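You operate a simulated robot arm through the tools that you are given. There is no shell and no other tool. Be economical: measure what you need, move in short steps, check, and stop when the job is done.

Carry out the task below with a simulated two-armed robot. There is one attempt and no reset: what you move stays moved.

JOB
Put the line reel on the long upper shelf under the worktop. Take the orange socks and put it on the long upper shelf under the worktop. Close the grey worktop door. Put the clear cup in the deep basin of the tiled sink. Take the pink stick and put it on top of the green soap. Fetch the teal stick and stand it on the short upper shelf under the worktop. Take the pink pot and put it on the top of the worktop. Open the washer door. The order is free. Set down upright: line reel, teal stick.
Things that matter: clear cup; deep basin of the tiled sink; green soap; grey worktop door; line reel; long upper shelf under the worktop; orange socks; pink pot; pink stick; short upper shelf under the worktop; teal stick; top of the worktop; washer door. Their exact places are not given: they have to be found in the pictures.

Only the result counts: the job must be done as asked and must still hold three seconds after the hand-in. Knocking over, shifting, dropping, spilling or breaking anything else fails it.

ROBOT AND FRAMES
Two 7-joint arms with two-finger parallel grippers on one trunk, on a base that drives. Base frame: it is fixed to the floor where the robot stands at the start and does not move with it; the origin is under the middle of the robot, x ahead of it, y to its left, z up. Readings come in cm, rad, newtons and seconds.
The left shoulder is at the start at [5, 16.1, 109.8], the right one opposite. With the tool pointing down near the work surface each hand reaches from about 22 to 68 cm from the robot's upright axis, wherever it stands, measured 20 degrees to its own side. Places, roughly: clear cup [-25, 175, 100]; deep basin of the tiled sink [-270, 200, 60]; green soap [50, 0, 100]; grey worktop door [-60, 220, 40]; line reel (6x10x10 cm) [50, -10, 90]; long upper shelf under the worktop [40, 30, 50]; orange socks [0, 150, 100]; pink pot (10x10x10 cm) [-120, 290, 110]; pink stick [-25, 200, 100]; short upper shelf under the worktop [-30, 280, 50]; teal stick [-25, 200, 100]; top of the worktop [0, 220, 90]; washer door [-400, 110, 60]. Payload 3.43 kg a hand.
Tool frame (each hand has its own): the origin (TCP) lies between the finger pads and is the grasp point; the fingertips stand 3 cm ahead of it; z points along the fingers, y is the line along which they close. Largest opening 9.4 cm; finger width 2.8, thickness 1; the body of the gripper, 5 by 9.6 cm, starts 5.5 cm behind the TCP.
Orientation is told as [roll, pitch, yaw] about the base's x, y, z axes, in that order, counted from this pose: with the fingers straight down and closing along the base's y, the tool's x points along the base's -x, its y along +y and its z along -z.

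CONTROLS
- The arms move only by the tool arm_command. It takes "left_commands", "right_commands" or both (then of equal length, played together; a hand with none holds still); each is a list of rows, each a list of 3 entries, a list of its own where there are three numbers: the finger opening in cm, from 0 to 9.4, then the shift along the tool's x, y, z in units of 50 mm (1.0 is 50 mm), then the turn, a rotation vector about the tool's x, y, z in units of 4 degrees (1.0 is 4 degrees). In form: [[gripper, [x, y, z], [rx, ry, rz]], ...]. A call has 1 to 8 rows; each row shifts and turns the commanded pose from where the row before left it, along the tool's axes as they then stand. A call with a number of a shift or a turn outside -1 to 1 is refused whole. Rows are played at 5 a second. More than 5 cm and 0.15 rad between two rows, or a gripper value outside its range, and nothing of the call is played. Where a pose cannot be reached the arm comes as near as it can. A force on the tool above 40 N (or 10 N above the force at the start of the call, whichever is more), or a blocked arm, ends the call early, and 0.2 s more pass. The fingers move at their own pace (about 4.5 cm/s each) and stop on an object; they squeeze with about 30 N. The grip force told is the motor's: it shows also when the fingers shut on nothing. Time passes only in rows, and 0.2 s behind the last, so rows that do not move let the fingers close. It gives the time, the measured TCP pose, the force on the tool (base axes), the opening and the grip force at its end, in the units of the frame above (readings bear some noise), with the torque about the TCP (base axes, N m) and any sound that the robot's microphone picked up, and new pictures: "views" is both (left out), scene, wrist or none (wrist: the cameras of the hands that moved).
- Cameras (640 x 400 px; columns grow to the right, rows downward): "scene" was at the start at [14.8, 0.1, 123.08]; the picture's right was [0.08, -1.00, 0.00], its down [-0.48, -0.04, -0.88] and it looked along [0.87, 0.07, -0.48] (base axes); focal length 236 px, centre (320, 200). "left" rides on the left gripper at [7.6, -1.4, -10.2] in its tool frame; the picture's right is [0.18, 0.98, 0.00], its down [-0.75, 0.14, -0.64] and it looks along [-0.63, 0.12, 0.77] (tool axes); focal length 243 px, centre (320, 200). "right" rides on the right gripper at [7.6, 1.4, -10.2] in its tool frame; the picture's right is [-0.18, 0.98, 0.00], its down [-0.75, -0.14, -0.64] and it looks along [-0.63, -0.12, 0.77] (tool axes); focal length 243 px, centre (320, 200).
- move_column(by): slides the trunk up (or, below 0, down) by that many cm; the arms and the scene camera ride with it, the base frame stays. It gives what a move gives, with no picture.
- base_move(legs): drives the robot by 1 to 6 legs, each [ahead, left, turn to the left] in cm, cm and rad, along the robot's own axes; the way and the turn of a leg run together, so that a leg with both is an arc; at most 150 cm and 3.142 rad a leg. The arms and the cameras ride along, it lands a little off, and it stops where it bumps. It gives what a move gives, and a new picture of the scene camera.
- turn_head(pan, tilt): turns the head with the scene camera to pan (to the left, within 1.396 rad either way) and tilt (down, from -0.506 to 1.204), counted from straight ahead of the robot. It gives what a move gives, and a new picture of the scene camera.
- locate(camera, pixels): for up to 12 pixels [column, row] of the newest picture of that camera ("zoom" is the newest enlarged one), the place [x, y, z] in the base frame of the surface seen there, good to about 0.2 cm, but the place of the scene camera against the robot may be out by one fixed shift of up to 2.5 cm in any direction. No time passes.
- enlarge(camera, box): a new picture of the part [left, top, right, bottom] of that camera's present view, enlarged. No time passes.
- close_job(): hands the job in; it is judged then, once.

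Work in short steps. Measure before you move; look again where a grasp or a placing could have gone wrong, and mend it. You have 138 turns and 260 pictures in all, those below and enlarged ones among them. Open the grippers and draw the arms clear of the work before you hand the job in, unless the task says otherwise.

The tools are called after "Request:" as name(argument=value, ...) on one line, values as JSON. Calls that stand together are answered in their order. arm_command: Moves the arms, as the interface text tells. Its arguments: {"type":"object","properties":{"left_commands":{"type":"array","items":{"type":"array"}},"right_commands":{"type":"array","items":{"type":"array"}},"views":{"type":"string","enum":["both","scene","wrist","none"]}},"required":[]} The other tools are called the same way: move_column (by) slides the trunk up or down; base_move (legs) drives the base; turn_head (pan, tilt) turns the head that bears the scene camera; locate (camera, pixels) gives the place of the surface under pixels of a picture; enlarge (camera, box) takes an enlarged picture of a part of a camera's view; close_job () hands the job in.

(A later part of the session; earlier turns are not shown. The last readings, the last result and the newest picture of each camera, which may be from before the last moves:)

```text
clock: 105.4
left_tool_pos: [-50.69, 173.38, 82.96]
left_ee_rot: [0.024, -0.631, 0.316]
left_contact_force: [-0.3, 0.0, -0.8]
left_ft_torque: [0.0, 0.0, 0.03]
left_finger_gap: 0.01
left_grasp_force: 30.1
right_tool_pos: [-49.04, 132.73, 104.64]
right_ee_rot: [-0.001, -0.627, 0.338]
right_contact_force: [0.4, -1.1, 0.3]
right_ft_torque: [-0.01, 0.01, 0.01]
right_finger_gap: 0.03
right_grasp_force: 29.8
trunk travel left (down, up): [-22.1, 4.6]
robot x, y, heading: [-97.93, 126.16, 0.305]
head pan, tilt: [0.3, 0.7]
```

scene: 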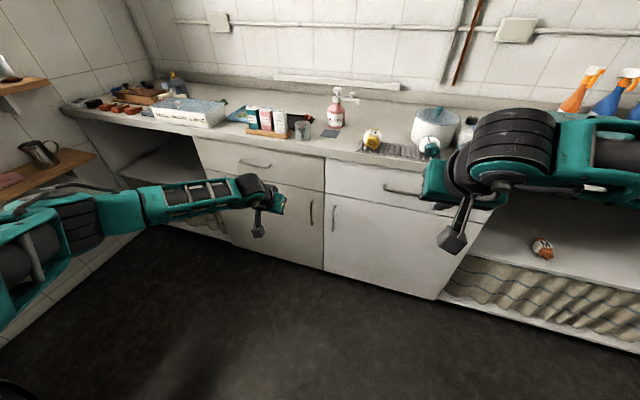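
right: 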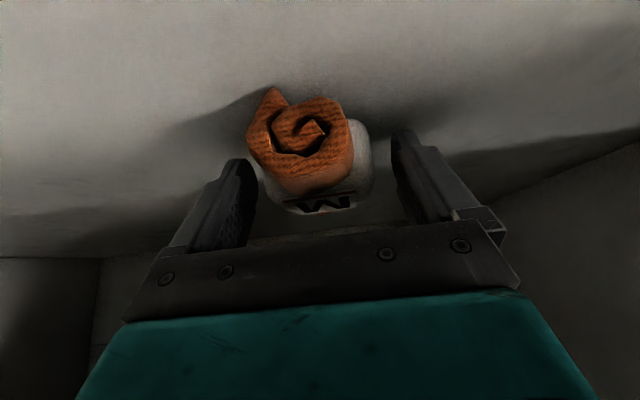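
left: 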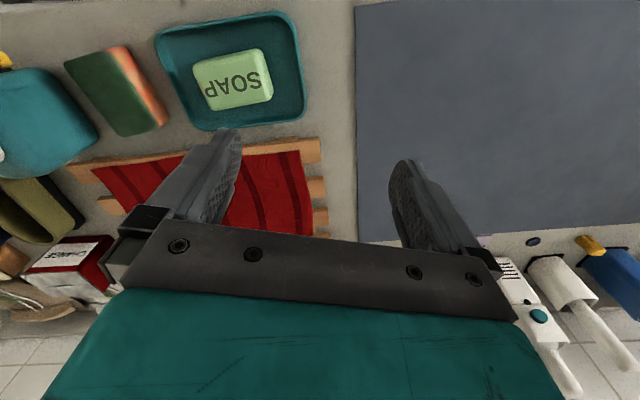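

The door is shut flush. Next the teal stick with the left hand: I raise it, open it and drive closer for a wrist view.

Request:
locate(camera="scene", pixels=[[252, 118], [265, 120], [280, 120], [302, 130], [265, 136], [252, 107], [250, 126], [160, 165]])

Request:
arm_command(left_commands=[[9.4, [-0.55, 0, -0.77], [0, 0, 0]], [9.4, [-0.55, 0, -0.77], [0, 0, 0]], [9.4, [-0.55, 0, -0.77], [0, 0, 0]], [9.4, [-0.55, 0, -0.77], [0, 0, 0]], [9.4, [-0.55, 0, -0.77], [0, 0, 0]], [9.4, [0, 0, 0], [0, 0, 0]]], views="none")

Request:
base_move(legs=[[0, 24, 0], [22, 0, -0.01]])

Request:
arm_command(left_commands=[[9.4, [0, 0, 0], [0, 0, 0]]], views="wrist")

```text
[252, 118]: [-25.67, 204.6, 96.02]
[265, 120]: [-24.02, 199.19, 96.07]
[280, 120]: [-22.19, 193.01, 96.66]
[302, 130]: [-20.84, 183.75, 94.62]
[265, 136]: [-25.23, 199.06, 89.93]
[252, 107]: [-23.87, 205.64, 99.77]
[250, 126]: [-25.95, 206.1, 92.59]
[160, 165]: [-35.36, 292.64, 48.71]
```

```text
clock: 106.8
left_tool_pos: [-50.92, 172.84, 106.65]
left_ee_rot: [0.023, -0.629, 0.316]
left_contact_force: [0.2, -0.2, 0.2]
left_ft_torque: [0.04, 0.02, -0.03]
left_finger_gap: 9.39
left_grasp_force: 0.1
right_tool_pos: [-49.12, 132.68, 104.57]
right_ee_rot: [0.001, -0.628, 0.338]
right_contact_force: [0.2, 0.0, 0.0]
right_ft_torque: [0.0, 0.02, -0.03]
right_finger_gap: 0.0
right_grasp_force: 30.0
trunk travel left (down, up): [-22.1, 4.6]
robot x, y, heading: [-97.6, 126.17, 0.309]
head pan, tilt: [0.3, 0.7]
```

```text
clock: 109.9
left_tool_pos: [-36.72, 202.16, 106.48]
left_ee_rot: [0.023, -0.629, 0.306]
left_contact_force: [0.6, 0.3, -0.6]
left_ft_torque: [0.01, -0.03, -0.02]
left_finger_gap: 9.38
left_grasp_force: 0.1
right_tool_pos: [-35.46, 162.02, 104.54]
right_ee_rot: [0.0, -0.627, 0.328]
right_contact_force: [-0.1, 1.1, 0.9]
right_ft_torque: [0.0, 0.0, 0.01]
right_finger_gap: 0.0
right_grasp_force: 29.9
trunk travel left (down, up): [-22.1, 4.6]
robot x, y, heading: [-84.39, 155.93, 0.296]
head pan, tilt: [0.3, 0.7]
```

scene: 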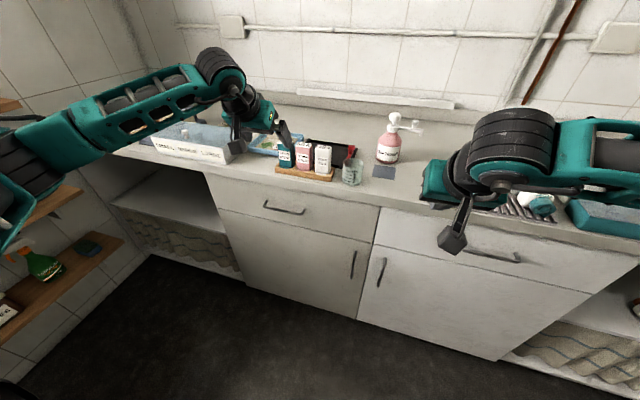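

```text
clock: 110.3
left_tool_pos: [-36.88, 202.27, 106.53]
left_ee_rot: [0.025, -0.631, 0.308]
left_contact_force: [0.0, -0.9, -0.2]
left_ft_torque: [0.0, -0.02, 0.02]
left_finger_gap: 9.4
left_grasp_force: 0.1
right_tool_pos: [-35.27, 161.88, 104.62]
right_ee_rot: [0.0, -0.627, 0.33]
right_contact_force: [0.0, -0.1, -0.7]
right_ft_torque: [0.02, 0.0, -0.02]
right_finger_gap: 0.0
right_grasp_force: 30.1
trunk travel left (down, up): [-22.1, 4.6]
robot x, y, heading: [-83.76, 155.9, 0.296]
head pan, tilt: [0.3, 0.7]
```

left: 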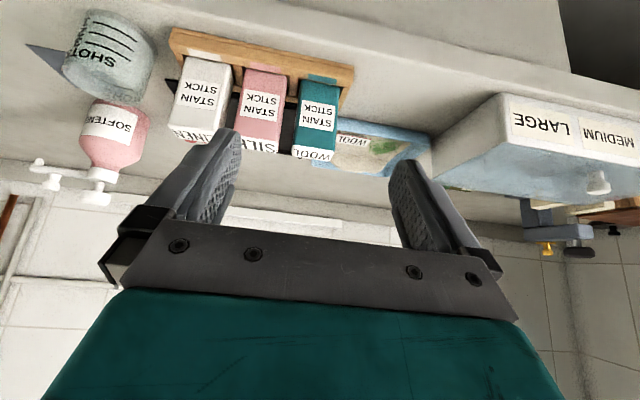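

Three stick boxes with small gaps are visible; the teal one is at (315,115). I locate edges.

Request:
enlarge(camera="left", box=[150, 10, 390, 160])

Request:
locate(camera="left", pixels=[[302, 85], [334, 88], [316, 80], [292, 150], [332, 155], [282, 80], [247, 75], [277, 145], [240, 140], [312, 120], [350, 75], [229, 80]])

```text
2.67 times, centred on (270, 85) of left
```

zoom: 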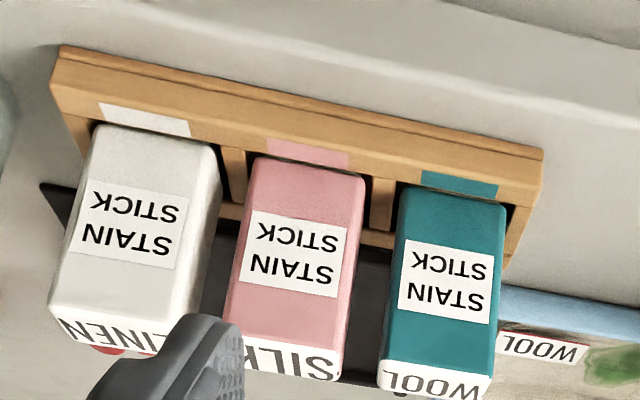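

```text
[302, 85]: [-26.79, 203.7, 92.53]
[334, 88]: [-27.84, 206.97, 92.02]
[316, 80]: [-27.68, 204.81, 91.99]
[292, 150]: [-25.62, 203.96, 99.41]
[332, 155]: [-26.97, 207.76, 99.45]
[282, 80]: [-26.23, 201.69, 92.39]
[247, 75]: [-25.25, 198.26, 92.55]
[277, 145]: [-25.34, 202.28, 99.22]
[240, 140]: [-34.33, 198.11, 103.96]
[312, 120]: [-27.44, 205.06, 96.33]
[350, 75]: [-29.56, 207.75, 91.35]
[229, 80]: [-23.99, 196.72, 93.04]
```

Teal box spans v 202.3–206.1 with a 1.7 cm gap to the pink one. I approach with opening 4.6 to ~5 cm short.

Request:
arm_command(left_commands=[[4.6, [-0.36, 0.03, 0.4], [0, 0, 0]], [4.6, [-0.36, 0, 0.4], [0, 0, 0]], [4.6, [0, 0, 0.5], [0, 0, 0]], [4.6, [0, 0, 0.4], [0, 0, 0]], [4.6, [0, 0, 0], [0, 0, 0]]], views="wrist")

Request:
enlarge(camera="left", box=[200, 40, 440, 190])

```text
clock: 111.5
left_tool_pos: [-29.3, 204.9, 101.84]
left_ee_rot: [0.02, -0.632, 0.308]
left_contact_force: [-1.8, 0.4, 7.2]
left_ft_torque: [-0.1, -0.14, -0.02]
left_finger_gap: 4.58
left_grasp_force: 0.0
right_tool_pos: [-35.38, 161.99, 104.58]
right_ee_rot: [-0.001, -0.629, 0.327]
right_contact_force: [0.8, -0.6, 0.2]
right_ft_torque: [-0.01, 0.0, 0.03]
right_finger_gap: 0.0
right_grasp_force: 30.2
trunk travel left (down, up): [-22.1, 4.6]
robot x, y, heading: [-83.72, 156.05, 0.295]
head pan, tilt: [0.3, 0.7]
```

left: 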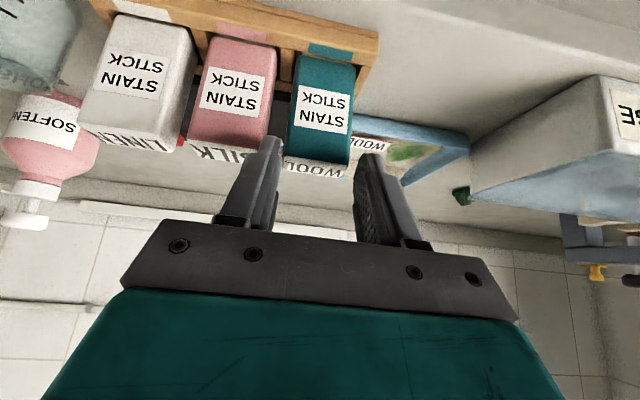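

```text
2.67 times, centred on (320, 115) of left
```

zoom: 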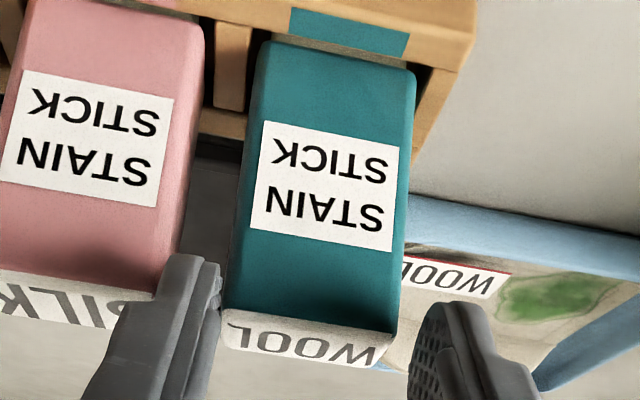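

A 7 N contact shows a fingertip is touching a box top. I measure the finger and gap edges in this enlarged view.

Request:
locate(camera="zoom", pixels=[[165, 265], [185, 262], [213, 268], [218, 300], [165, 295], [150, 285], [158, 230], [185, 200], [228, 300], [238, 250], [398, 320], [420, 330]])

```text
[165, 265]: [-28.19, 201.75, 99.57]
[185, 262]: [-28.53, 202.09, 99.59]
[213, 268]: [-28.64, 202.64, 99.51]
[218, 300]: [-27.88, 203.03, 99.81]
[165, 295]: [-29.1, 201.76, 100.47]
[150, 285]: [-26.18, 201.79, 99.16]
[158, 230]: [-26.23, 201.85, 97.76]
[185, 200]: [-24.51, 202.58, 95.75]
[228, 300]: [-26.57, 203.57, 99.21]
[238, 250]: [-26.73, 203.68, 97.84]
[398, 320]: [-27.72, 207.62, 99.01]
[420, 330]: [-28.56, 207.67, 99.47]
```

The finger sits well within the gap (0.5/0.2 cm clearances), so I re-read the force and advance slowly.

Request:
arm_command(left_commands=[[4.5, [0, 0, 0], [0, 0, 0]], [4.5, [0, 0, 0.1], [0, 0, 0]]], views="scene")

Request:
enlarge(camera="scene", box=[190, 60, 390, 200])

```text
clock: 112.1
left_tool_pos: [-28.98, 205.27, 100.96]
left_ee_rot: [0.023, -0.624, 0.307]
left_contact_force: [1.1, -0.6, -0.6]
left_ft_torque: [-0.02, 0.0, 0.01]
left_finger_gap: 4.52
left_grasp_force: 0.7
right_tool_pos: [-35.34, 161.99, 104.58]
right_ee_rot: [-0.001, -0.627, 0.328]
right_contact_force: [0.6, 1.0, -0.4]
right_ft_torque: [0.0, 0.02, -0.02]
right_finger_gap: 0.01
right_grasp_force: 30.1
trunk travel left (down, up): [-22.1, 4.6]
robot x, y, heading: [-84.07, 155.87, 0.295]
head pan, tilt: [0.3, 0.7]
```

scene: 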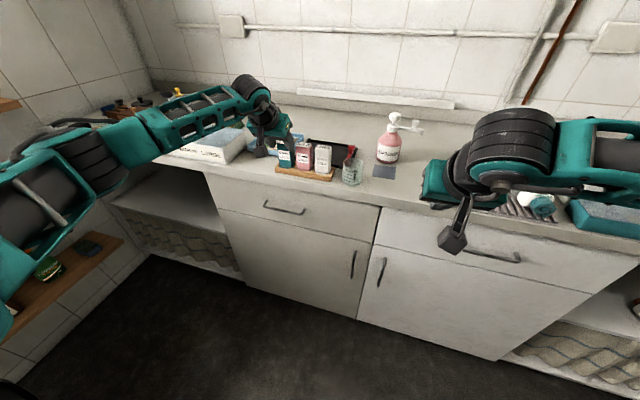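

```text
2.86 times, centred on (290, 130) of scene
```

zoom: 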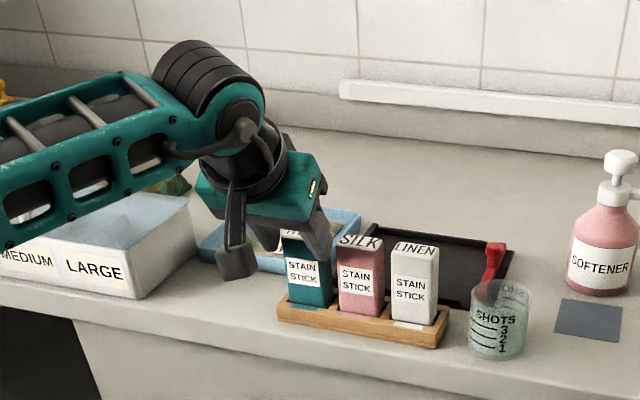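

Force is zero again. I correct 0.2 cm sideways, advance 4 cm, then close.

Request:
arm_command(left_commands=[[4.8, [0, -0.04, 0], [0, 0, 0]], [4.8, [0, 0, 0.3], [0, 0, 0]], [4.8, [0, 0, 0.3], [0, 0, 0]], [4.8, [0, 0, 0.23], [0, 0, 0]], [3, [0, 0, 0], [0, 0, 0]], [2, [0, 0, 0], [0, 0, 0]], [2, [0, 0, 0], [0, 0, 0]]], views="wrist")

```text
clock: 113.3
left_tool_pos: [-26.35, 205.44, 99.62]
left_ee_rot: [0.007, -0.659, 0.315]
left_contact_force: [-8.1, -1.8, 17.1]
left_ft_torque: [-0.63, 0.1, -0.2]
left_finger_gap: 4.35
left_grasp_force: 28.8
right_tool_pos: [-35.6, 161.97, 104.8]
right_ee_rot: [0.001, -0.631, 0.328]
right_contact_force: [-0.1, -0.2, -0.6]
right_ft_torque: [-0.01, -0.02, 0.0]
right_finger_gap: 0.04
right_grasp_force: 30.1
trunk travel left (down, up): [-22.1, 4.6]
robot x, y, heading: [-84.16, 156.01, 0.293]
head pan, tilt: [0.3, 0.7]
stopped in row 5 (left hand): the force on the tool passed its limit (the readings are from after the stop); the commanded pose is now the measured one
```

left: 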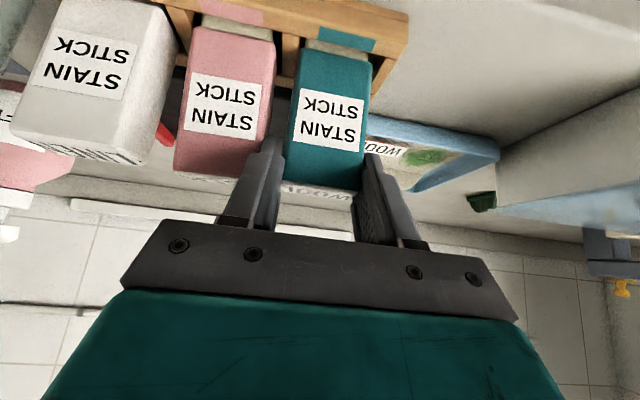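

Blocked at z 99.6 with 17 N; boxes may be leaning. I look closer before doing anything.

Request:
enlarge(camera="left", box=[150, 0, 450, 210])

Request:
enlarge(camera="scene", box=[220, 100, 380, 200])

```text
1.90 times, centred on (300, 105) of left
```

zoom: 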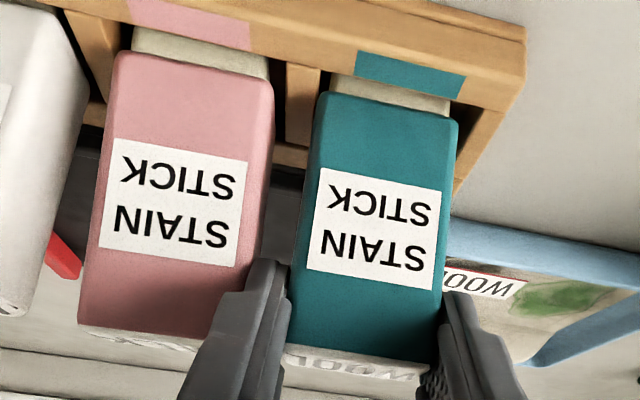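

```text
4.00 times, centred on (300, 150) of scene
```

zoom: 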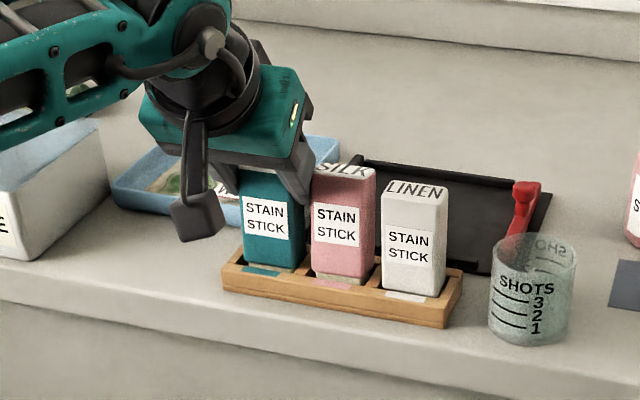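

Teal and pink both appear lifted ~1.5 cm with a cream base showing. I measure tops, bottoms and the hanging grey part to understand.

Request:
locate(camera="zoom", pixels=[[205, 225], [200, 240], [265, 255], [338, 262], [410, 275], [340, 172], [415, 188], [405, 285], [265, 262], [338, 275], [60, 170], [440, 190]])

Request:
locate(camera="left", pixels=[[325, 45], [338, 52], [320, 185], [200, 180], [100, 150], [235, 30], [225, 20], [455, 125]])

```text
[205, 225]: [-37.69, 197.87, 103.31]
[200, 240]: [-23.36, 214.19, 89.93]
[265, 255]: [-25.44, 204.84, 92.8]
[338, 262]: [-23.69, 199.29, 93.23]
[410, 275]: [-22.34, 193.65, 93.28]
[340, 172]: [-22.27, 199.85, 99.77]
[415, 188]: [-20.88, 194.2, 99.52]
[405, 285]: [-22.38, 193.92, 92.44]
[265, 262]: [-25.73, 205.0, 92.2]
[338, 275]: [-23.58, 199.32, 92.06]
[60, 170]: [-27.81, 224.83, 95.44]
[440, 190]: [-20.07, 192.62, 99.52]
```

```text
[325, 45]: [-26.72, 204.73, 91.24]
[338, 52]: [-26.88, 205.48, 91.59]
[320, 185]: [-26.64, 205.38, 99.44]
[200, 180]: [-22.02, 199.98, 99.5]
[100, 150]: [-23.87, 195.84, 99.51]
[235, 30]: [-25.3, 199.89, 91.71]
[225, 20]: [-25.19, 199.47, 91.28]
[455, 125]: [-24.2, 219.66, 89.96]
```

The left fingertip landed on the teal top (v was off 0.4 cm). I back off 4 cm, re-level pitch, and re-measure with a wider, offset opening.

Request:
arm_command(left_commands=[[5.6, [0, 0, 0], [0, 0, 0]], [5.6, [0, 0, -0.4], [0, 0.47, 0]], [5.6, [0, 0.12, -0.4], [0, 0, 0]], [5.6, [0, 0, 0], [0, 0, 0]]], views="wrist")

Request:
enlarge(camera="left", box=[180, 40, 420, 190])

```text
clock: 114.3
left_tool_pos: [-28.8, 205.68, 102.09]
left_ee_rot: [0.014, -0.617, 0.313]
left_contact_force: [0.8, 0.3, -0.1]
left_ft_torque: [0.02, 0.01, -0.01]
left_finger_gap: 5.6
left_grasp_force: 0.1
right_tool_pos: [-35.39, 161.93, 104.71]
right_ee_rot: [0.001, -0.626, 0.33]
right_contact_force: [0.2, 0.7, 0.5]
right_ft_torque: [0.0, 0.0, 0.01]
right_finger_gap: 0.0
right_grasp_force: 29.8
trunk travel left (down, up): [-22.1, 4.6]
robot x, y, heading: [-83.81, 155.77, 0.294]
head pan, tilt: [0.3, 0.7]
```

left: 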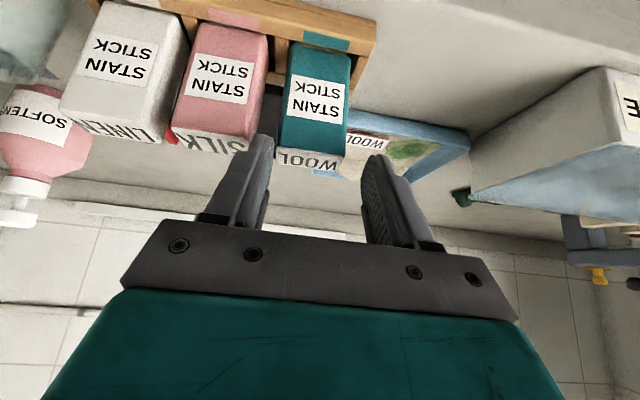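

```text
2.67 times, centred on (300, 115) of left
```

zoom: 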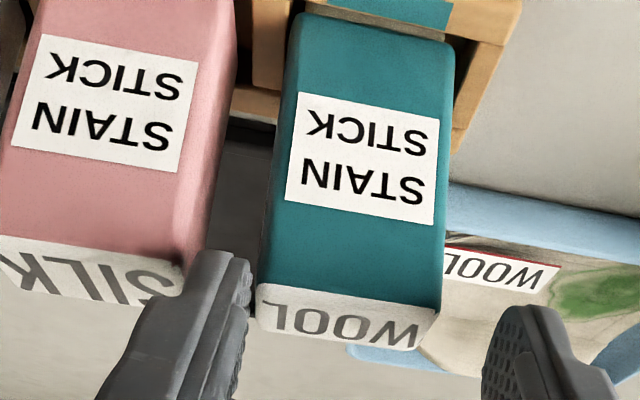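

Boxes are seated again. I measure gap and finger edges now.

Request:
locate(camera="zoom", pixels=[[188, 262], [205, 258], [240, 262], [246, 290], [183, 270], [206, 215], [258, 300], [268, 240], [436, 310], [445, 250], [490, 330]])

```text
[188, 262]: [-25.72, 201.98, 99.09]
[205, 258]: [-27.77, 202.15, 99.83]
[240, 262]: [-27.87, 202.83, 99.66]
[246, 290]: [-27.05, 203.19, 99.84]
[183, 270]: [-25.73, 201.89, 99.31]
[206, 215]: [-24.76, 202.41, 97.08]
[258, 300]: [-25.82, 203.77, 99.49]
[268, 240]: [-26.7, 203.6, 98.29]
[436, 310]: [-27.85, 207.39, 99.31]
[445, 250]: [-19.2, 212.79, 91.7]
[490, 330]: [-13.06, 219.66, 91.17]
```

Finger centre is 0.1 cm off the gap centre. I nudge −0.1 cm and advance in two small stages.

Request:
arm_command(left_commands=[[5.6, [0.08, -0.025, 0], [0, 0, 0]], [5.6, [0.08, 0, 0.2], [0, 0, 0]], [5.6, [0, 0, 0.2], [0, 0, 0]], [5.6, [0, 0, 0], [0, 0, 0]]], views="wrist")

```text
clock: 115.3
left_tool_pos: [-28.12, 205.45, 100.12]
left_ee_rot: [0.014, -0.619, 0.311]
left_contact_force: [-1.1, 0.3, -0.4]
left_ft_torque: [0.02, 0.0, 0.03]
left_finger_gap: 5.59
left_grasp_force: 0.0
right_tool_pos: [-35.47, 162.07, 104.59]
right_ee_rot: [-0.001, -0.627, 0.329]
right_contact_force: [-0.1, -0.3, -0.2]
right_ft_torque: [0.01, 0.01, 0.03]
right_finger_gap: 0.0
right_grasp_force: 30.3
trunk travel left (down, up): [-22.1, 4.6]
robot x, y, heading: [-83.7, 155.94, 0.292]
head pan, tilt: [0.3, 0.7]
```

left: 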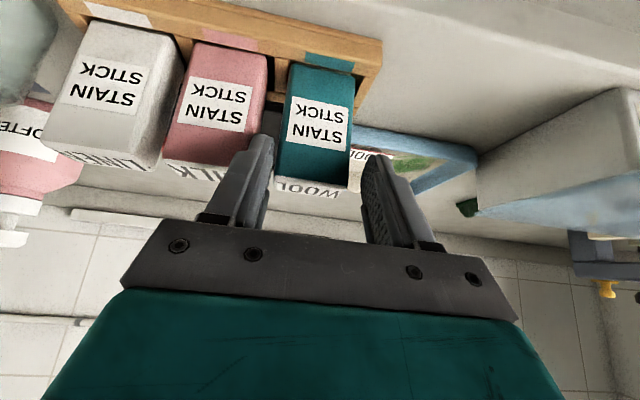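

No contact. I advance the remaining 2.6 cm.

Request:
arm_command(left_commands=[[5.6, [0, 0, 0.18], [0, 0, 0]], [5.6, [0, 0, 0.18], [0, 0, 0]], [5.6, [0, 0, 0.16], [0, 0, 0]], [5.6, [0, 0, 0], [0, 0, 0]]], views="wrist")

```text
clock: 116.2
left_tool_pos: [-26.51, 206.11, 98.46]
left_ee_rot: [0.006, -0.634, 0.319]
left_contact_force: [0.7, -1.0, -0.9]
left_ft_torque: [0.01, -0.08, 0.01]
left_finger_gap: 5.6
left_grasp_force: 0.2
right_tool_pos: [-35.42, 162.09, 104.48]
right_ee_rot: [-0.002, -0.624, 0.33]
right_contact_force: [-0.1, 0.0, -0.3]
right_ft_torque: [0.01, -0.02, -0.01]
right_finger_gap: 0.0
right_grasp_force: 29.5
trunk travel left (down, up): [-22.1, 4.6]
robot x, y, heading: [-83.51, 155.83, 0.298]
head pan, tilt: [0.3, 0.7]
stopped in row 4 (left hand): the force on the tool passed its limit (the readings are from after the stop); the commanded pose is now the measured one
```

left: 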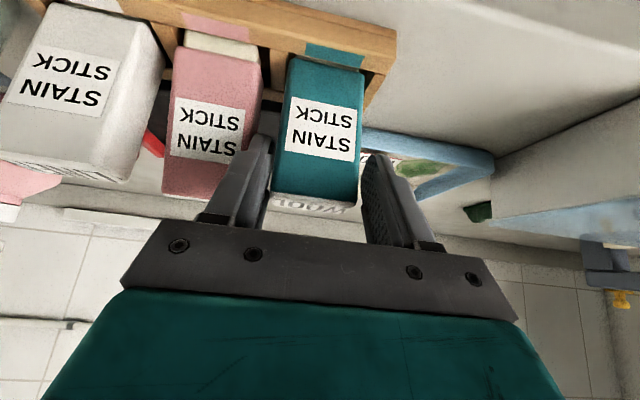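

The right finger pushes the pink box back (finger gets thicker towards its base). I retreat 1.7 cm and check pink reseats; then I'll grip shallower, near the top.

Request:
arm_command(left_commands=[[5.6, [0, 0, -0.2], [0, 0, 0]], [5.6, [0, 0, -0.15], [0, 0, 0]], [5.6, [0, 0, 0], [0, 0, 0]]], views="wrist")

Request:
enlarge(camera="left", box=[140, 20, 420, 195])

```text
clock: 117.0
left_tool_pos: [-27.58, 205.78, 100.5]
left_ee_rot: [0.004, -0.637, 0.32]
left_contact_force: [0.0, 0.2, -0.2]
left_ft_torque: [0.03, 0.0, -0.02]
left_finger_gap: 5.59
left_grasp_force: 0.0
right_tool_pos: [-35.49, 161.96, 104.66]
right_ee_rot: [0.002, -0.627, 0.33]
right_contact_force: [-0.3, 0.1, -0.5]
right_ft_torque: [-0.02, 0.0, -0.03]
right_finger_gap: 0.0
right_grasp_force: 30.0
trunk travel left (down, up): [-22.1, 4.6]
robot x, y, heading: [-84.36, 155.87, 0.295]
head pan, tilt: [0.3, 0.7]
```

left: 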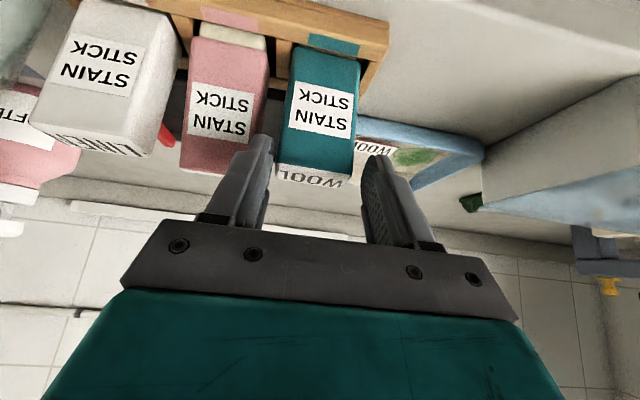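

```text
2.29 times, centred on (280, 108) of left
```

zoom: 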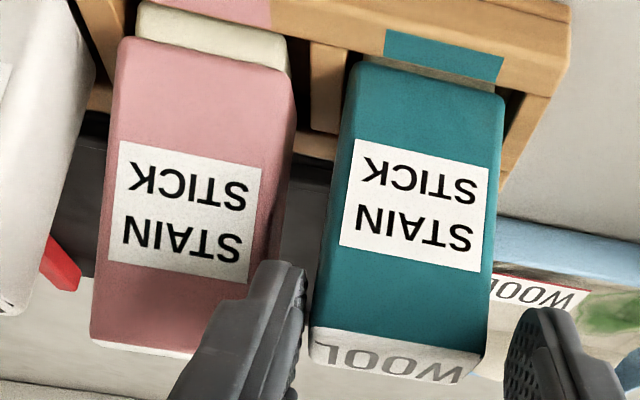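

Pink leans while the finger is near. Safer: take pink out first with the right hand gripping front/back from above. I retreat the left hand and start turning the right hand down.

Request:
arm_command(left_commands=[[9.4, [0, 0, -0.8], [0, 0, 0]], [9.4, [0, 0, -0.8], [0, 0, 0]], [9.4, [-0.5, 0.6, -0.8], [0, 0, 0]], [9.4, [-0.5, 0.9, -0.5], [0, 0, 0]], [9.4, [0, 0.9, 0], [0, 0, 0]], [9.4, [0, 0.6, 0], [0, 0, 0]], [9.4, [0, 0, 0], [0, 0, 0]], [9.4, [0, 0, 0], [0, 0, 0]]], right_commands=[[3, [0, 0, 0], [0, 1, 0]], [6, [0, 0, 0], [0, 1, 0]], [8, [0, 0, 0], [0, 1, 0]], [8, [0, 0, 0], [0, 1, 0]], [8, [0, 0, 0], [0, 1, 0]], [8, [0, 0, 0], [0, 1, 0]], [8, [0, 0, 0], [0, 1, 0]], [8, [0, 0, 0], [0, 1, 0]]], views="none")

Request:
arm_command(right_commands=[[8, [0, 0, 0], [0, 0.97, 0]], [8, [0, 0, 0], [0, 0, -1]], [8, [0, 0, 0], [0, 0, -1]], [8, [0, 0, 0], [0, 0, -1]], [8, [0, 0, 0], [0, 0, -1]], [8, [0, 0, 0], [0, 0, -1]], [8, [0, 0, 0], [0, 0, -1]], [8, [0, 0, 0], [0, 0, -1]]], views="none")

Request:
arm_command(right_commands=[[8, [0, 0, 0], [0, 0, -1]], [8, [0, 0, 0], [0, 0, -1]], [8, [0, 0, 0], [0, 0, -1]], [8, [0, 0, 0], [0, 0, -1]], [8, [0, 0, 0], [0, 0, -1]], [8, [0, 0, 0], [0, 0, -1]], [8, [0, 0, 0], [0, 0, -1]], [8, [0, 0, 0], [0, 0, -1]]], views="both")

```text
refused: row 3 steps farther than a row can; nothing moved
```

```text
clock: 118.8
left_tool_pos: [-27.6, 205.7, 100.37]
left_ee_rot: [0.004, -0.636, 0.319]
left_contact_force: [0.3, -0.6, 0.1]
left_ft_torque: [-0.01, -0.01, -0.01]
left_finger_gap: 5.62
left_grasp_force: 0.0
right_tool_pos: [-35.47, 162.09, 104.65]
right_ee_rot: [-0.285, -0.487, 0.89]
right_contact_force: [0.6, -0.6, 0.2]
right_ft_torque: [0.02, -0.01, -0.04]
right_finger_gap: 8.0
right_grasp_force: 0.0
trunk travel left (down, up): [-22.1, 4.6]
robot x, y, heading: [-84.04, 155.87, 0.295]
head pan, tilt: [0.3, 0.7]
```

```text
clock: 120.6
left_tool_pos: [-27.55, 205.8, 100.51]
left_ee_rot: [0.002, -0.638, 0.32]
left_contact_force: [0.1, -0.1, -0.2]
left_ft_torque: [-0.01, 0.01, -0.01]
left_finger_gap: 5.6
left_grasp_force: 0.2
right_tool_pos: [-35.51, 161.81, 104.65]
right_ee_rot: [-0.499, -0.267, 1.446]
right_contact_force: [-0.2, 0.1, 0.2]
right_ft_torque: [-0.02, 0.02, 0.0]
right_finger_gap: 8.0
right_grasp_force: 0.1
trunk travel left (down, up): [-22.1, 4.6]
robot x, y, heading: [-83.8, 155.78, 0.295]
head pan, tilt: [0.3, 0.7]
```

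scene: 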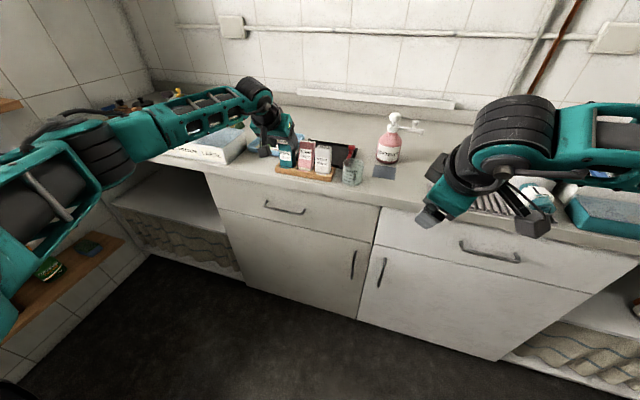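
right: 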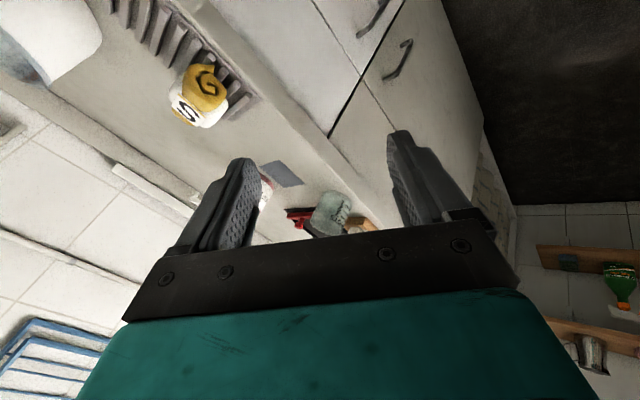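

The rotation went in (60°), the retreat was refused for step size. I finish the turn (7.5 rows about z, then 8 about −x to go vertical) and retreat the left hand.

Request:
arm_command(left_commands=[[6, [0, 0, -0.8], [0, 0, 0]], [9.4, [0, 0, -0.8], [0, 0, 0]], [9.4, [-0.5, 0, -0.7], [0, 0, 0]], [9.4, [-0.5, 0, -0.5], [0, 0, 0]], [9.4, [0, 0.9, 0], [0, 0, 0]], [9.4, [0, 0.9, 0], [0, 0, 0]], [9.4, [0, 0.5, 0], [0, 0, 0]], [9.4, [0, 0, 0], [0, 0, 0]]], right_commands=[[8, [0, 0, 0], [0, 0, -1]], [8, [0, 0, 0], [0, 0, -1]], [8, [0, 0, 0], [0, 0, -1]], [8, [0, 0, 0], [0, 0, -1]], [8, [0, 0, 0], [0, 0, -1]], [8, [0, 0, 0], [0, 0, -1]], [8, [0, 0, 0], [0, 0, -1]], [8, [0, 0, 0], [0, 0, -0.5]]], views="none")

Request:
arm_command(right_commands=[[8, [0, 0, 0], [-1, 0, 0]], [8, [0, 0, 0], [-1, 0, 0]], [8, [0, 0, 0], [-1, 0, 0]], [8, [0, 0, 0], [-1, 0, 0]], [8, [0, 0, 0], [-1, 0, 0]], [8, [0, 0, 0], [-1, 0, 0]], [8, [0, 0, 0], [-1, 0, 0]], [8, [0, 0, 0], [-1, 0, 0]]], views="both")

```text
clock: 122.4
left_tool_pos: [-34.79, 215.35, 114.65]
left_ee_rot: [0.003, -0.635, 0.321]
left_contact_force: [-0.2, -0.7, 0.9]
left_ft_torque: [0.02, 0.01, 0.01]
left_finger_gap: 9.41
left_grasp_force: 0.2
right_tool_pos: [-35.46, 161.86, 104.53]
right_ee_rot: [-0.562, 0.0, 1.898]
right_contact_force: [0.8, 0.7, -0.2]
right_ft_torque: [-0.02, -0.01, 0.03]
right_finger_gap: 7.99
right_grasp_force: 0.1
trunk travel left (down, up): [-22.1, 4.6]
robot x, y, heading: [-83.91, 156.1, 0.299]
head pan, tilt: [0.3, 0.7]
```

```text
clock: 124.2
left_tool_pos: [-34.84, 215.24, 114.66]
left_ee_rot: [0.005, -0.637, 0.319]
left_contact_force: [1.8, 0.2, 0.1]
left_ft_torque: [0.0, 0.03, 0.02]
left_finger_gap: 9.4
left_grasp_force: 0.0
right_tool_pos: [-35.55, 161.92, 104.65]
right_ee_rot: [-0.562, 0.001, 1.899]
right_contact_force: [0.6, 0.3, -0.3]
right_ft_torque: [0.01, 0.02, -0.01]
right_finger_gap: 8.0
right_grasp_force: 0.1
right hand out of reach, approached as far as the arm can: row 1, 2, 3, 4, 5, 6, 7, 8
trunk travel left (down, up): [-22.1, 4.6]
robot x, y, heading: [-83.89, 155.79, 0.298]
head pan, tilt: [0.3, 0.7]
```

scene: 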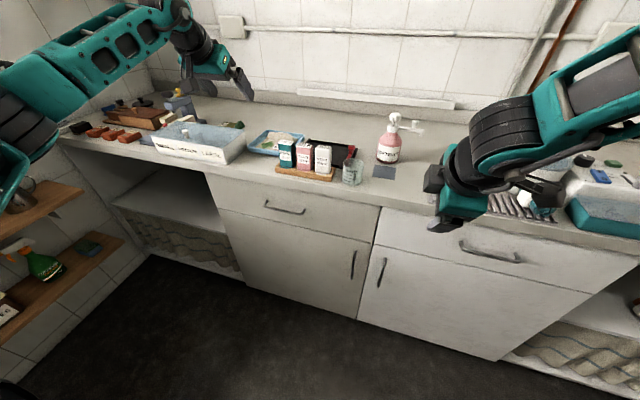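
right: 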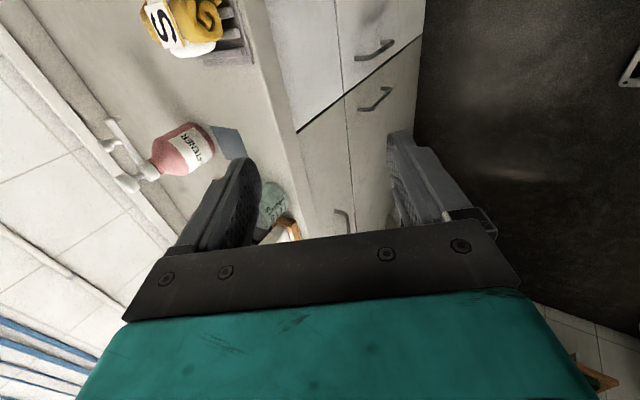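

The vertical pose with that yaw is unreachable, so I undo the right-hand turn (in parallel) and use the left hand again with a shallow grip near the teal box's top, re-centred at the gap.

Request:
arm_command(left_commands=[[5.6, [0, -0.743, 0], [0, 0, 0]], [5.6, [0, -0.743, 0], [0, 0, 0]], [5.6, [0, -0.743, 0], [0, 0, 0]], [5.6, [0.283, 0, 0.725], [0, 0, 0]], [5.6, [0.283, 0, 0.725], [0, 0, 0]], [5.6, [0.283, 0, 0.725], [0, 0, 0]], [5.6, [0, 0, 0], [0, 0, 0]], [5.6, [0, 0, 0], [0, 0, 0]]], right_commands=[[8, [0, 0, 0], [0, 0, 1]], [8, [0, 0, 0], [0, 0, 1]], [8, [0, 0, 0], [0, 0, 1]], [8, [0, 0, 0], [0, 0, 1]], [8, [0, 0, 0], [0, 0, 1]], [8, [0, 0, 0], [0, 0, 1]], [8, [0, 0, 0], [0, 0, 1]], [8, [0, 0, 0], [0, 0, 1]]], views="wrist")

Request:
enlarge(camera="left", box=[180, 40, 420, 190])

```text
clock: 126.0
left_tool_pos: [-28.8, 205.73, 103.42]
left_ee_rot: [0.005, -0.636, 0.319]
left_contact_force: [-0.5, 0.1, -0.6]
left_ft_torque: [0.0, -0.01, -0.03]
left_finger_gap: 5.61
left_grasp_force: 0.0
right_tool_pos: [-35.46, 162.05, 104.5]
right_ee_rot: [-0.489, -0.284, 1.411]
right_contact_force: [0.0, 0.5, -0.2]
right_ft_torque: [-0.03, -0.01, 0.0]
right_finger_gap: 8.0
right_grasp_force: 0.2
trunk travel left (down, up): [-22.1, 4.6]
robot x, y, heading: [-84.03, 155.87, 0.293]
head pan, tilt: [0.3, 0.7]
```

right: 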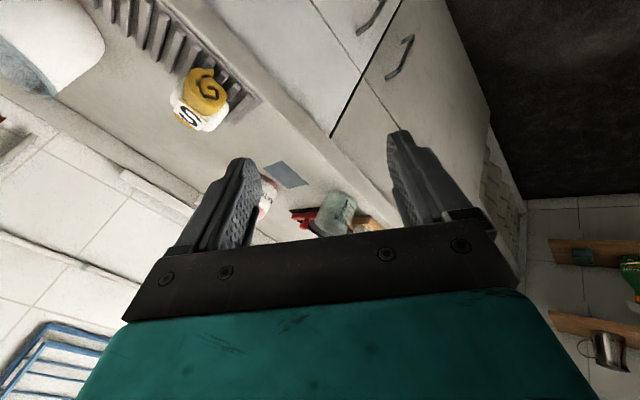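
left: 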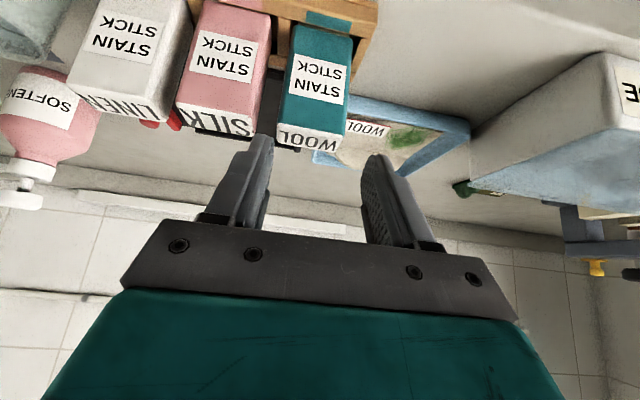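

```text
2.67 times, centred on (300, 115) of left
```

zoom: 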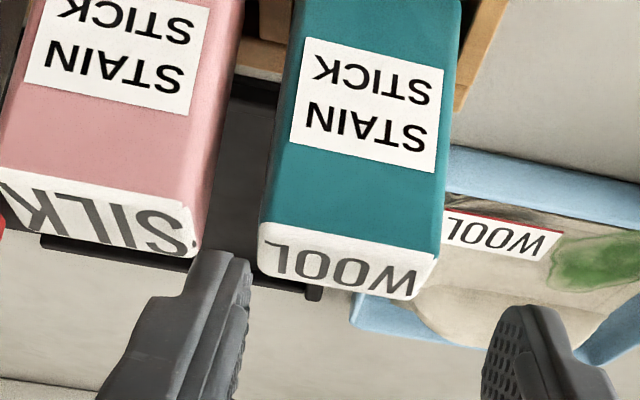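

Pink has reseated. I measure tops and finger edges once more.

Request:
locate(camera="zoom", pixels=[[196, 245], [192, 210], [204, 200], [262, 265], [264, 230], [274, 190], [420, 295], [438, 265], [200, 255], [245, 262], [246, 285]])

```text
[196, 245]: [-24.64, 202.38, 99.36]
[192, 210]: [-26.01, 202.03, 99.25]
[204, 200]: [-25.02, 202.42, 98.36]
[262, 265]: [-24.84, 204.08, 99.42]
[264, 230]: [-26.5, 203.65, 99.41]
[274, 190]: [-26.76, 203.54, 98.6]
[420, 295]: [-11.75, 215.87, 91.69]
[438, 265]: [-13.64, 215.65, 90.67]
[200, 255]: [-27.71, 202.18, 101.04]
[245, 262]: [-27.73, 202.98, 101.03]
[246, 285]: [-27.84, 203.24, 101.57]
```

Gap centre needs a −0.2 cm shift; box is only ~2 cm deep. I advance 4 cm to a shallow grip (z≈100).

Request:
arm_command(left_commands=[[5.6, [0.08, -0.04, 0], [0, 0, 0]], [5.6, [0, 0, 0.25], [0, 0, 0]], [5.6, [0, 0, 0.25], [0, 0, 0]], [5.6, [0, 0, 0.16], [0, 0, 0]], [5.6, [0, 0, 0.15], [0, 0, 0]], [5.6, [0, 0, 0], [0, 0, 0]]], right_commands=[[8, [0, 0, 0], [0, 0, 1]], [8, [0, 0, 0], [0, 0, 1]], [8, [0, 0, 0], [0, 0, 1]], [8, [0, 0, 0], [0, 0, 1]], [8, [0, 0, 0], [0, 0, 1]], [8, [0, 0, 0], [0, 0, 1]]], views="wrist")

```text
clock: 127.4
left_tool_pos: [-26.63, 206.06, 100.32]
left_ee_rot: [0.001, -0.642, 0.322]
left_contact_force: [-3.3, 0.5, 12.4]
left_ft_torque: [-0.54, -0.07, -0.14]
left_finger_gap: 5.52
left_grasp_force: 0.0
right_tool_pos: [-35.57, 161.94, 104.86]
right_ee_rot: [-0.338, -0.456, 1.0]
right_contact_force: [0.2, 0.4, -0.6]
right_ft_torque: [0.01, 0.0, -0.01]
right_finger_gap: 7.98
right_grasp_force: 0.0
trunk travel left (down, up): [-22.1, 4.6]
robot x, y, heading: [-83.85, 155.64, 0.305]
head pan, tilt: [0.3, 0.7]
```

right: 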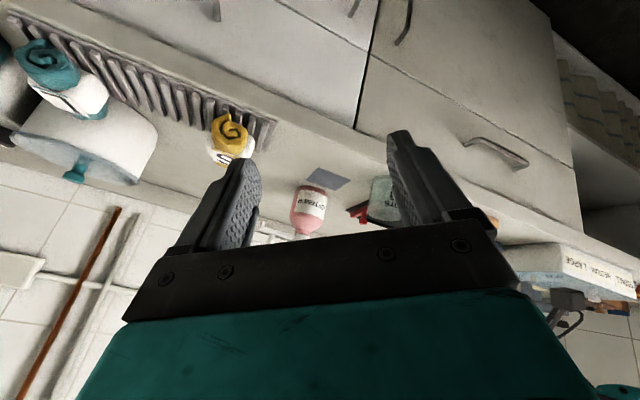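
left: 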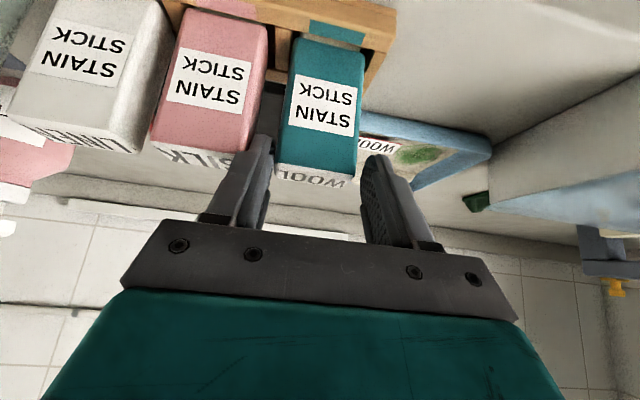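

The torque shows the right finger's outer shoulder pressing on pink's top. A more horizontal approach keeps that shoulder in front of the boxes (only 2 cm deep). I back off 6 cm and pitch 20° more.

Request:
arm_command(left_commands=[[5.6, [0, 0, -0.6], [0, 0, 0]], [5.6, [0, 0, -0.8], [0, 0, 0]], [5.6, [0, 0, 0], [0, -1, 0]], [5.6, [0, 0, 0], [0, -1, 0]], [5.6, [0, 0, 0], [0, -1, 0]], [5.6, [0, 0, 0], [0, -1, 0]], [5.6, [0, 0, 0], [0, -1, 0]], [5.6, [0, 0, 0], [0, -1, 0]]], right_commands=[[8, [0, 0, 0], [0, 0, 1]], [8, [0, 0, 0], [0, 0, 1]], [8, [0, 0, 0], [0, 0, 1]], [8, [0, 0, 0], [0, 0, 1]], [8, [0, 0, 0], [0, 0, 1]], [8, [0, 0, 0], [0, 0, 1]], [8, [0, 0, 0], [0, 0, 1]], [8, [0, 0, 0], [0, 0, 1]]], views="wrist")

```text
clock: 129.2
left_tool_pos: [-30.82, 204.81, 105.54]
left_ee_rot: [0.006, -1.058, 0.317]
left_contact_force: [0.6, 1.2, 0.2]
left_ft_torque: [0.02, 0.0, 0.02]
left_finger_gap: 5.61
left_grasp_force: 0.0
right_tool_pos: [-35.47, 161.91, 104.69]
right_ee_rot: [-0.019, -0.56, 0.368]
right_contact_force: [-0.4, -0.7, 0.7]
right_ft_torque: [-0.03, -0.02, 0.02]
right_finger_gap: 8.0
right_grasp_force: 0.1
trunk travel left (down, up): [-22.1, 4.6]
robot x, y, heading: [-84.1, 155.73, 0.297]
head pan, tilt: [0.3, 0.7]
```

right: 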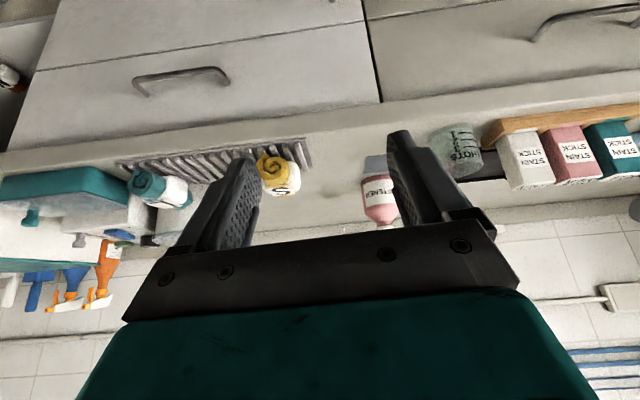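
left: 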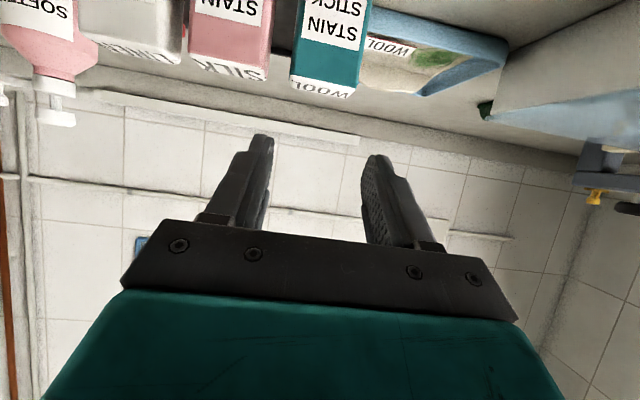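

Now at 29° below horizontal. I move down to a pre-grasp point just in front of the boxes.

Request:
arm_command(left_commands=[[5.6, [0.4, 0, 0], [0, 0, 0]], [5.6, [0.4, 0, 0.2], [0, 0, 0]], [5.6, [0.36, 0, 0.2], [0, 0, 0]], [5.6, [0, 0, 0], [0, 0, 0]]], views="wrist")

Request:
enlarge(camera="left", box=[180, 20, 420, 170])

```text
clock: 130.2
left_tool_pos: [-31.93, 204.41, 99.43]
left_ee_rot: [0.007, -1.056, 0.318]
left_contact_force: [0.3, 0.1, -0.7]
left_ft_torque: [-0.01, -0.01, -0.02]
left_finger_gap: 5.58
left_grasp_force: 0.1
right_tool_pos: [-35.46, 162.07, 104.69]
right_ee_rot: [-0.023, -0.56, 0.369]
right_contact_force: [-0.1, -0.7, 0.8]
right_ft_torque: [-0.02, -0.01, 0.0]
right_finger_gap: 7.95
right_grasp_force: 0.1
trunk travel left (down, up): [-22.1, 4.6]
robot x, y, heading: [-84.16, 155.77, 0.296]
head pan, tilt: [0.3, 0.7]
```

left: 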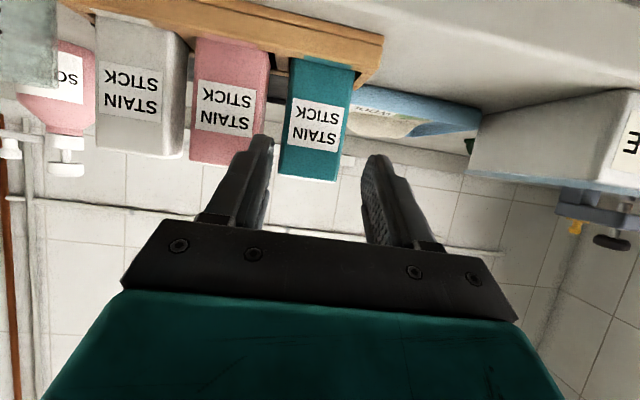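

```text
2.67 times, centred on (300, 95) of left
```

zoom: 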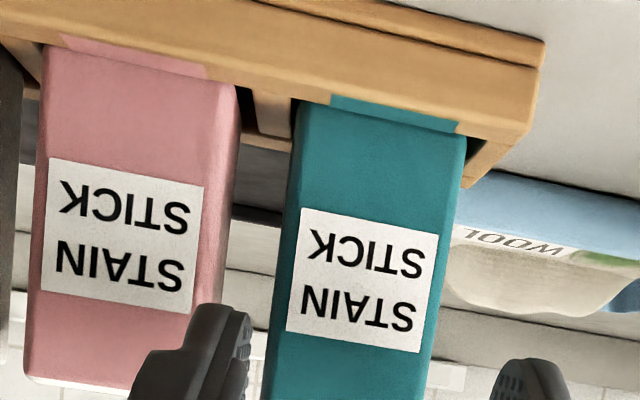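

I measure the edges and fingertip again from here.

Request:
locate(camera="zoom", pixels=[[212, 250], [226, 200], [213, 330], [275, 330], [285, 260], [433, 330], [445, 260], [200, 325], [205, 310], [247, 320], [245, 345], [165, 360]])

```text
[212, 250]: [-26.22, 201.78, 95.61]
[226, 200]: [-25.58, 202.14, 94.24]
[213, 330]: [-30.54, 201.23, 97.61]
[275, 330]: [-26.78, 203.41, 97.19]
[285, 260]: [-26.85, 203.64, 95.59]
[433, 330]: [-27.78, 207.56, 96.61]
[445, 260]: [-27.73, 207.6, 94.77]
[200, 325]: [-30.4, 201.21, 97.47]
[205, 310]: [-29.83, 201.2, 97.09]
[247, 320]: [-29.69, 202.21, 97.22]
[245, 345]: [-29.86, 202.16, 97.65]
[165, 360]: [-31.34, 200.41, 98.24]
```

Finger (200.3–201.25) sits within the gap (199.85–201.55). I advance 4.8 cm with a slight +0.1 shift.

Request:
arm_command(left_commands=[[5.6, [0, 0.02, 0.3], [0, 0, 0]], [5.6, [0, 0, 0.3], [0, 0, 0]], [5.6, [0, 0, 0.2], [0, 0, 0]], [5.6, [0, 0, 0.16], [0, 0, 0]], [5.6, [0, 0, 0], [0, 0, 0]]], views="wrist")

```text
clock: 131.4
left_tool_pos: [-27.55, 205.83, 97.04]
left_ee_rot: [0.005, -1.055, 0.318]
left_contact_force: [0.3, 0.9, 0.4]
left_ft_torque: [0.01, -0.01, -0.01]
left_finger_gap: 5.62
left_grasp_force: 0.0
right_tool_pos: [-35.53, 161.97, 104.78]
right_ee_rot: [-0.021, -0.559, 0.371]
right_contact_force: [-0.8, -0.9, 0.8]
right_ft_torque: [-0.01, 0.0, -0.01]
right_finger_gap: 7.99
right_grasp_force: 0.0
trunk travel left (down, up): [-22.1, 4.6]
robot x, y, heading: [-83.95, 156.21, 0.303]
head pan, tilt: [0.3, 0.7]
```

left: 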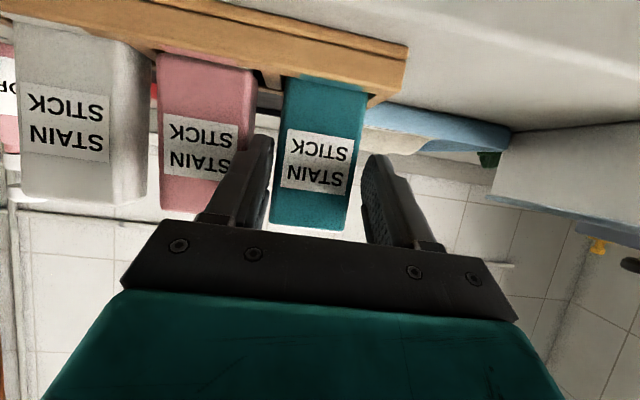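

No contact. I narrow to 4.9, re-centre by −0.35 cm, then close on the teal box.

Request:
arm_command(left_commands=[[5.0, [0, -0.03, 0], [0, 0, 0]], [4.8, [0, -0.03, 0], [0, 0, 0]], [3.6, [0, 0, 0], [0, 0, 0]], [3, [0, 0, 0], [0, 0, 0]], [3, [0, 0, 0], [0, 0, 0]]], views="wrist")

```text
clock: 132.6
left_tool_pos: [-27.7, 205.6, 97.18]
left_ee_rot: [0.005, -1.058, 0.318]
left_contact_force: [0.0, 0.8, 0.2]
left_ft_torque: [0.02, 0.02, 0.0]
left_finger_gap: 4.72
left_grasp_force: 29.3
right_tool_pos: [-35.52, 161.91, 104.64]
right_ee_rot: [-0.024, -0.56, 0.371]
right_contact_force: [-0.6, -0.7, 0.3]
right_ft_torque: [0.02, 0.01, -0.04]
right_finger_gap: 7.97
right_grasp_force: 0.1
trunk travel left (down, up): [-22.1, 4.6]
robot x, y, heading: [-83.47, 155.76, 0.299]
head pan, tilt: [0.3, 0.7]
```

left: 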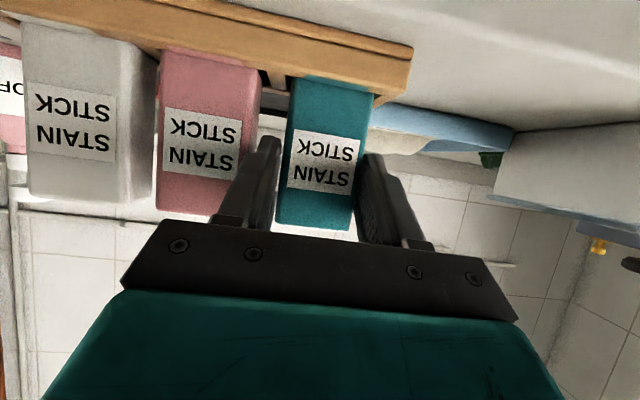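

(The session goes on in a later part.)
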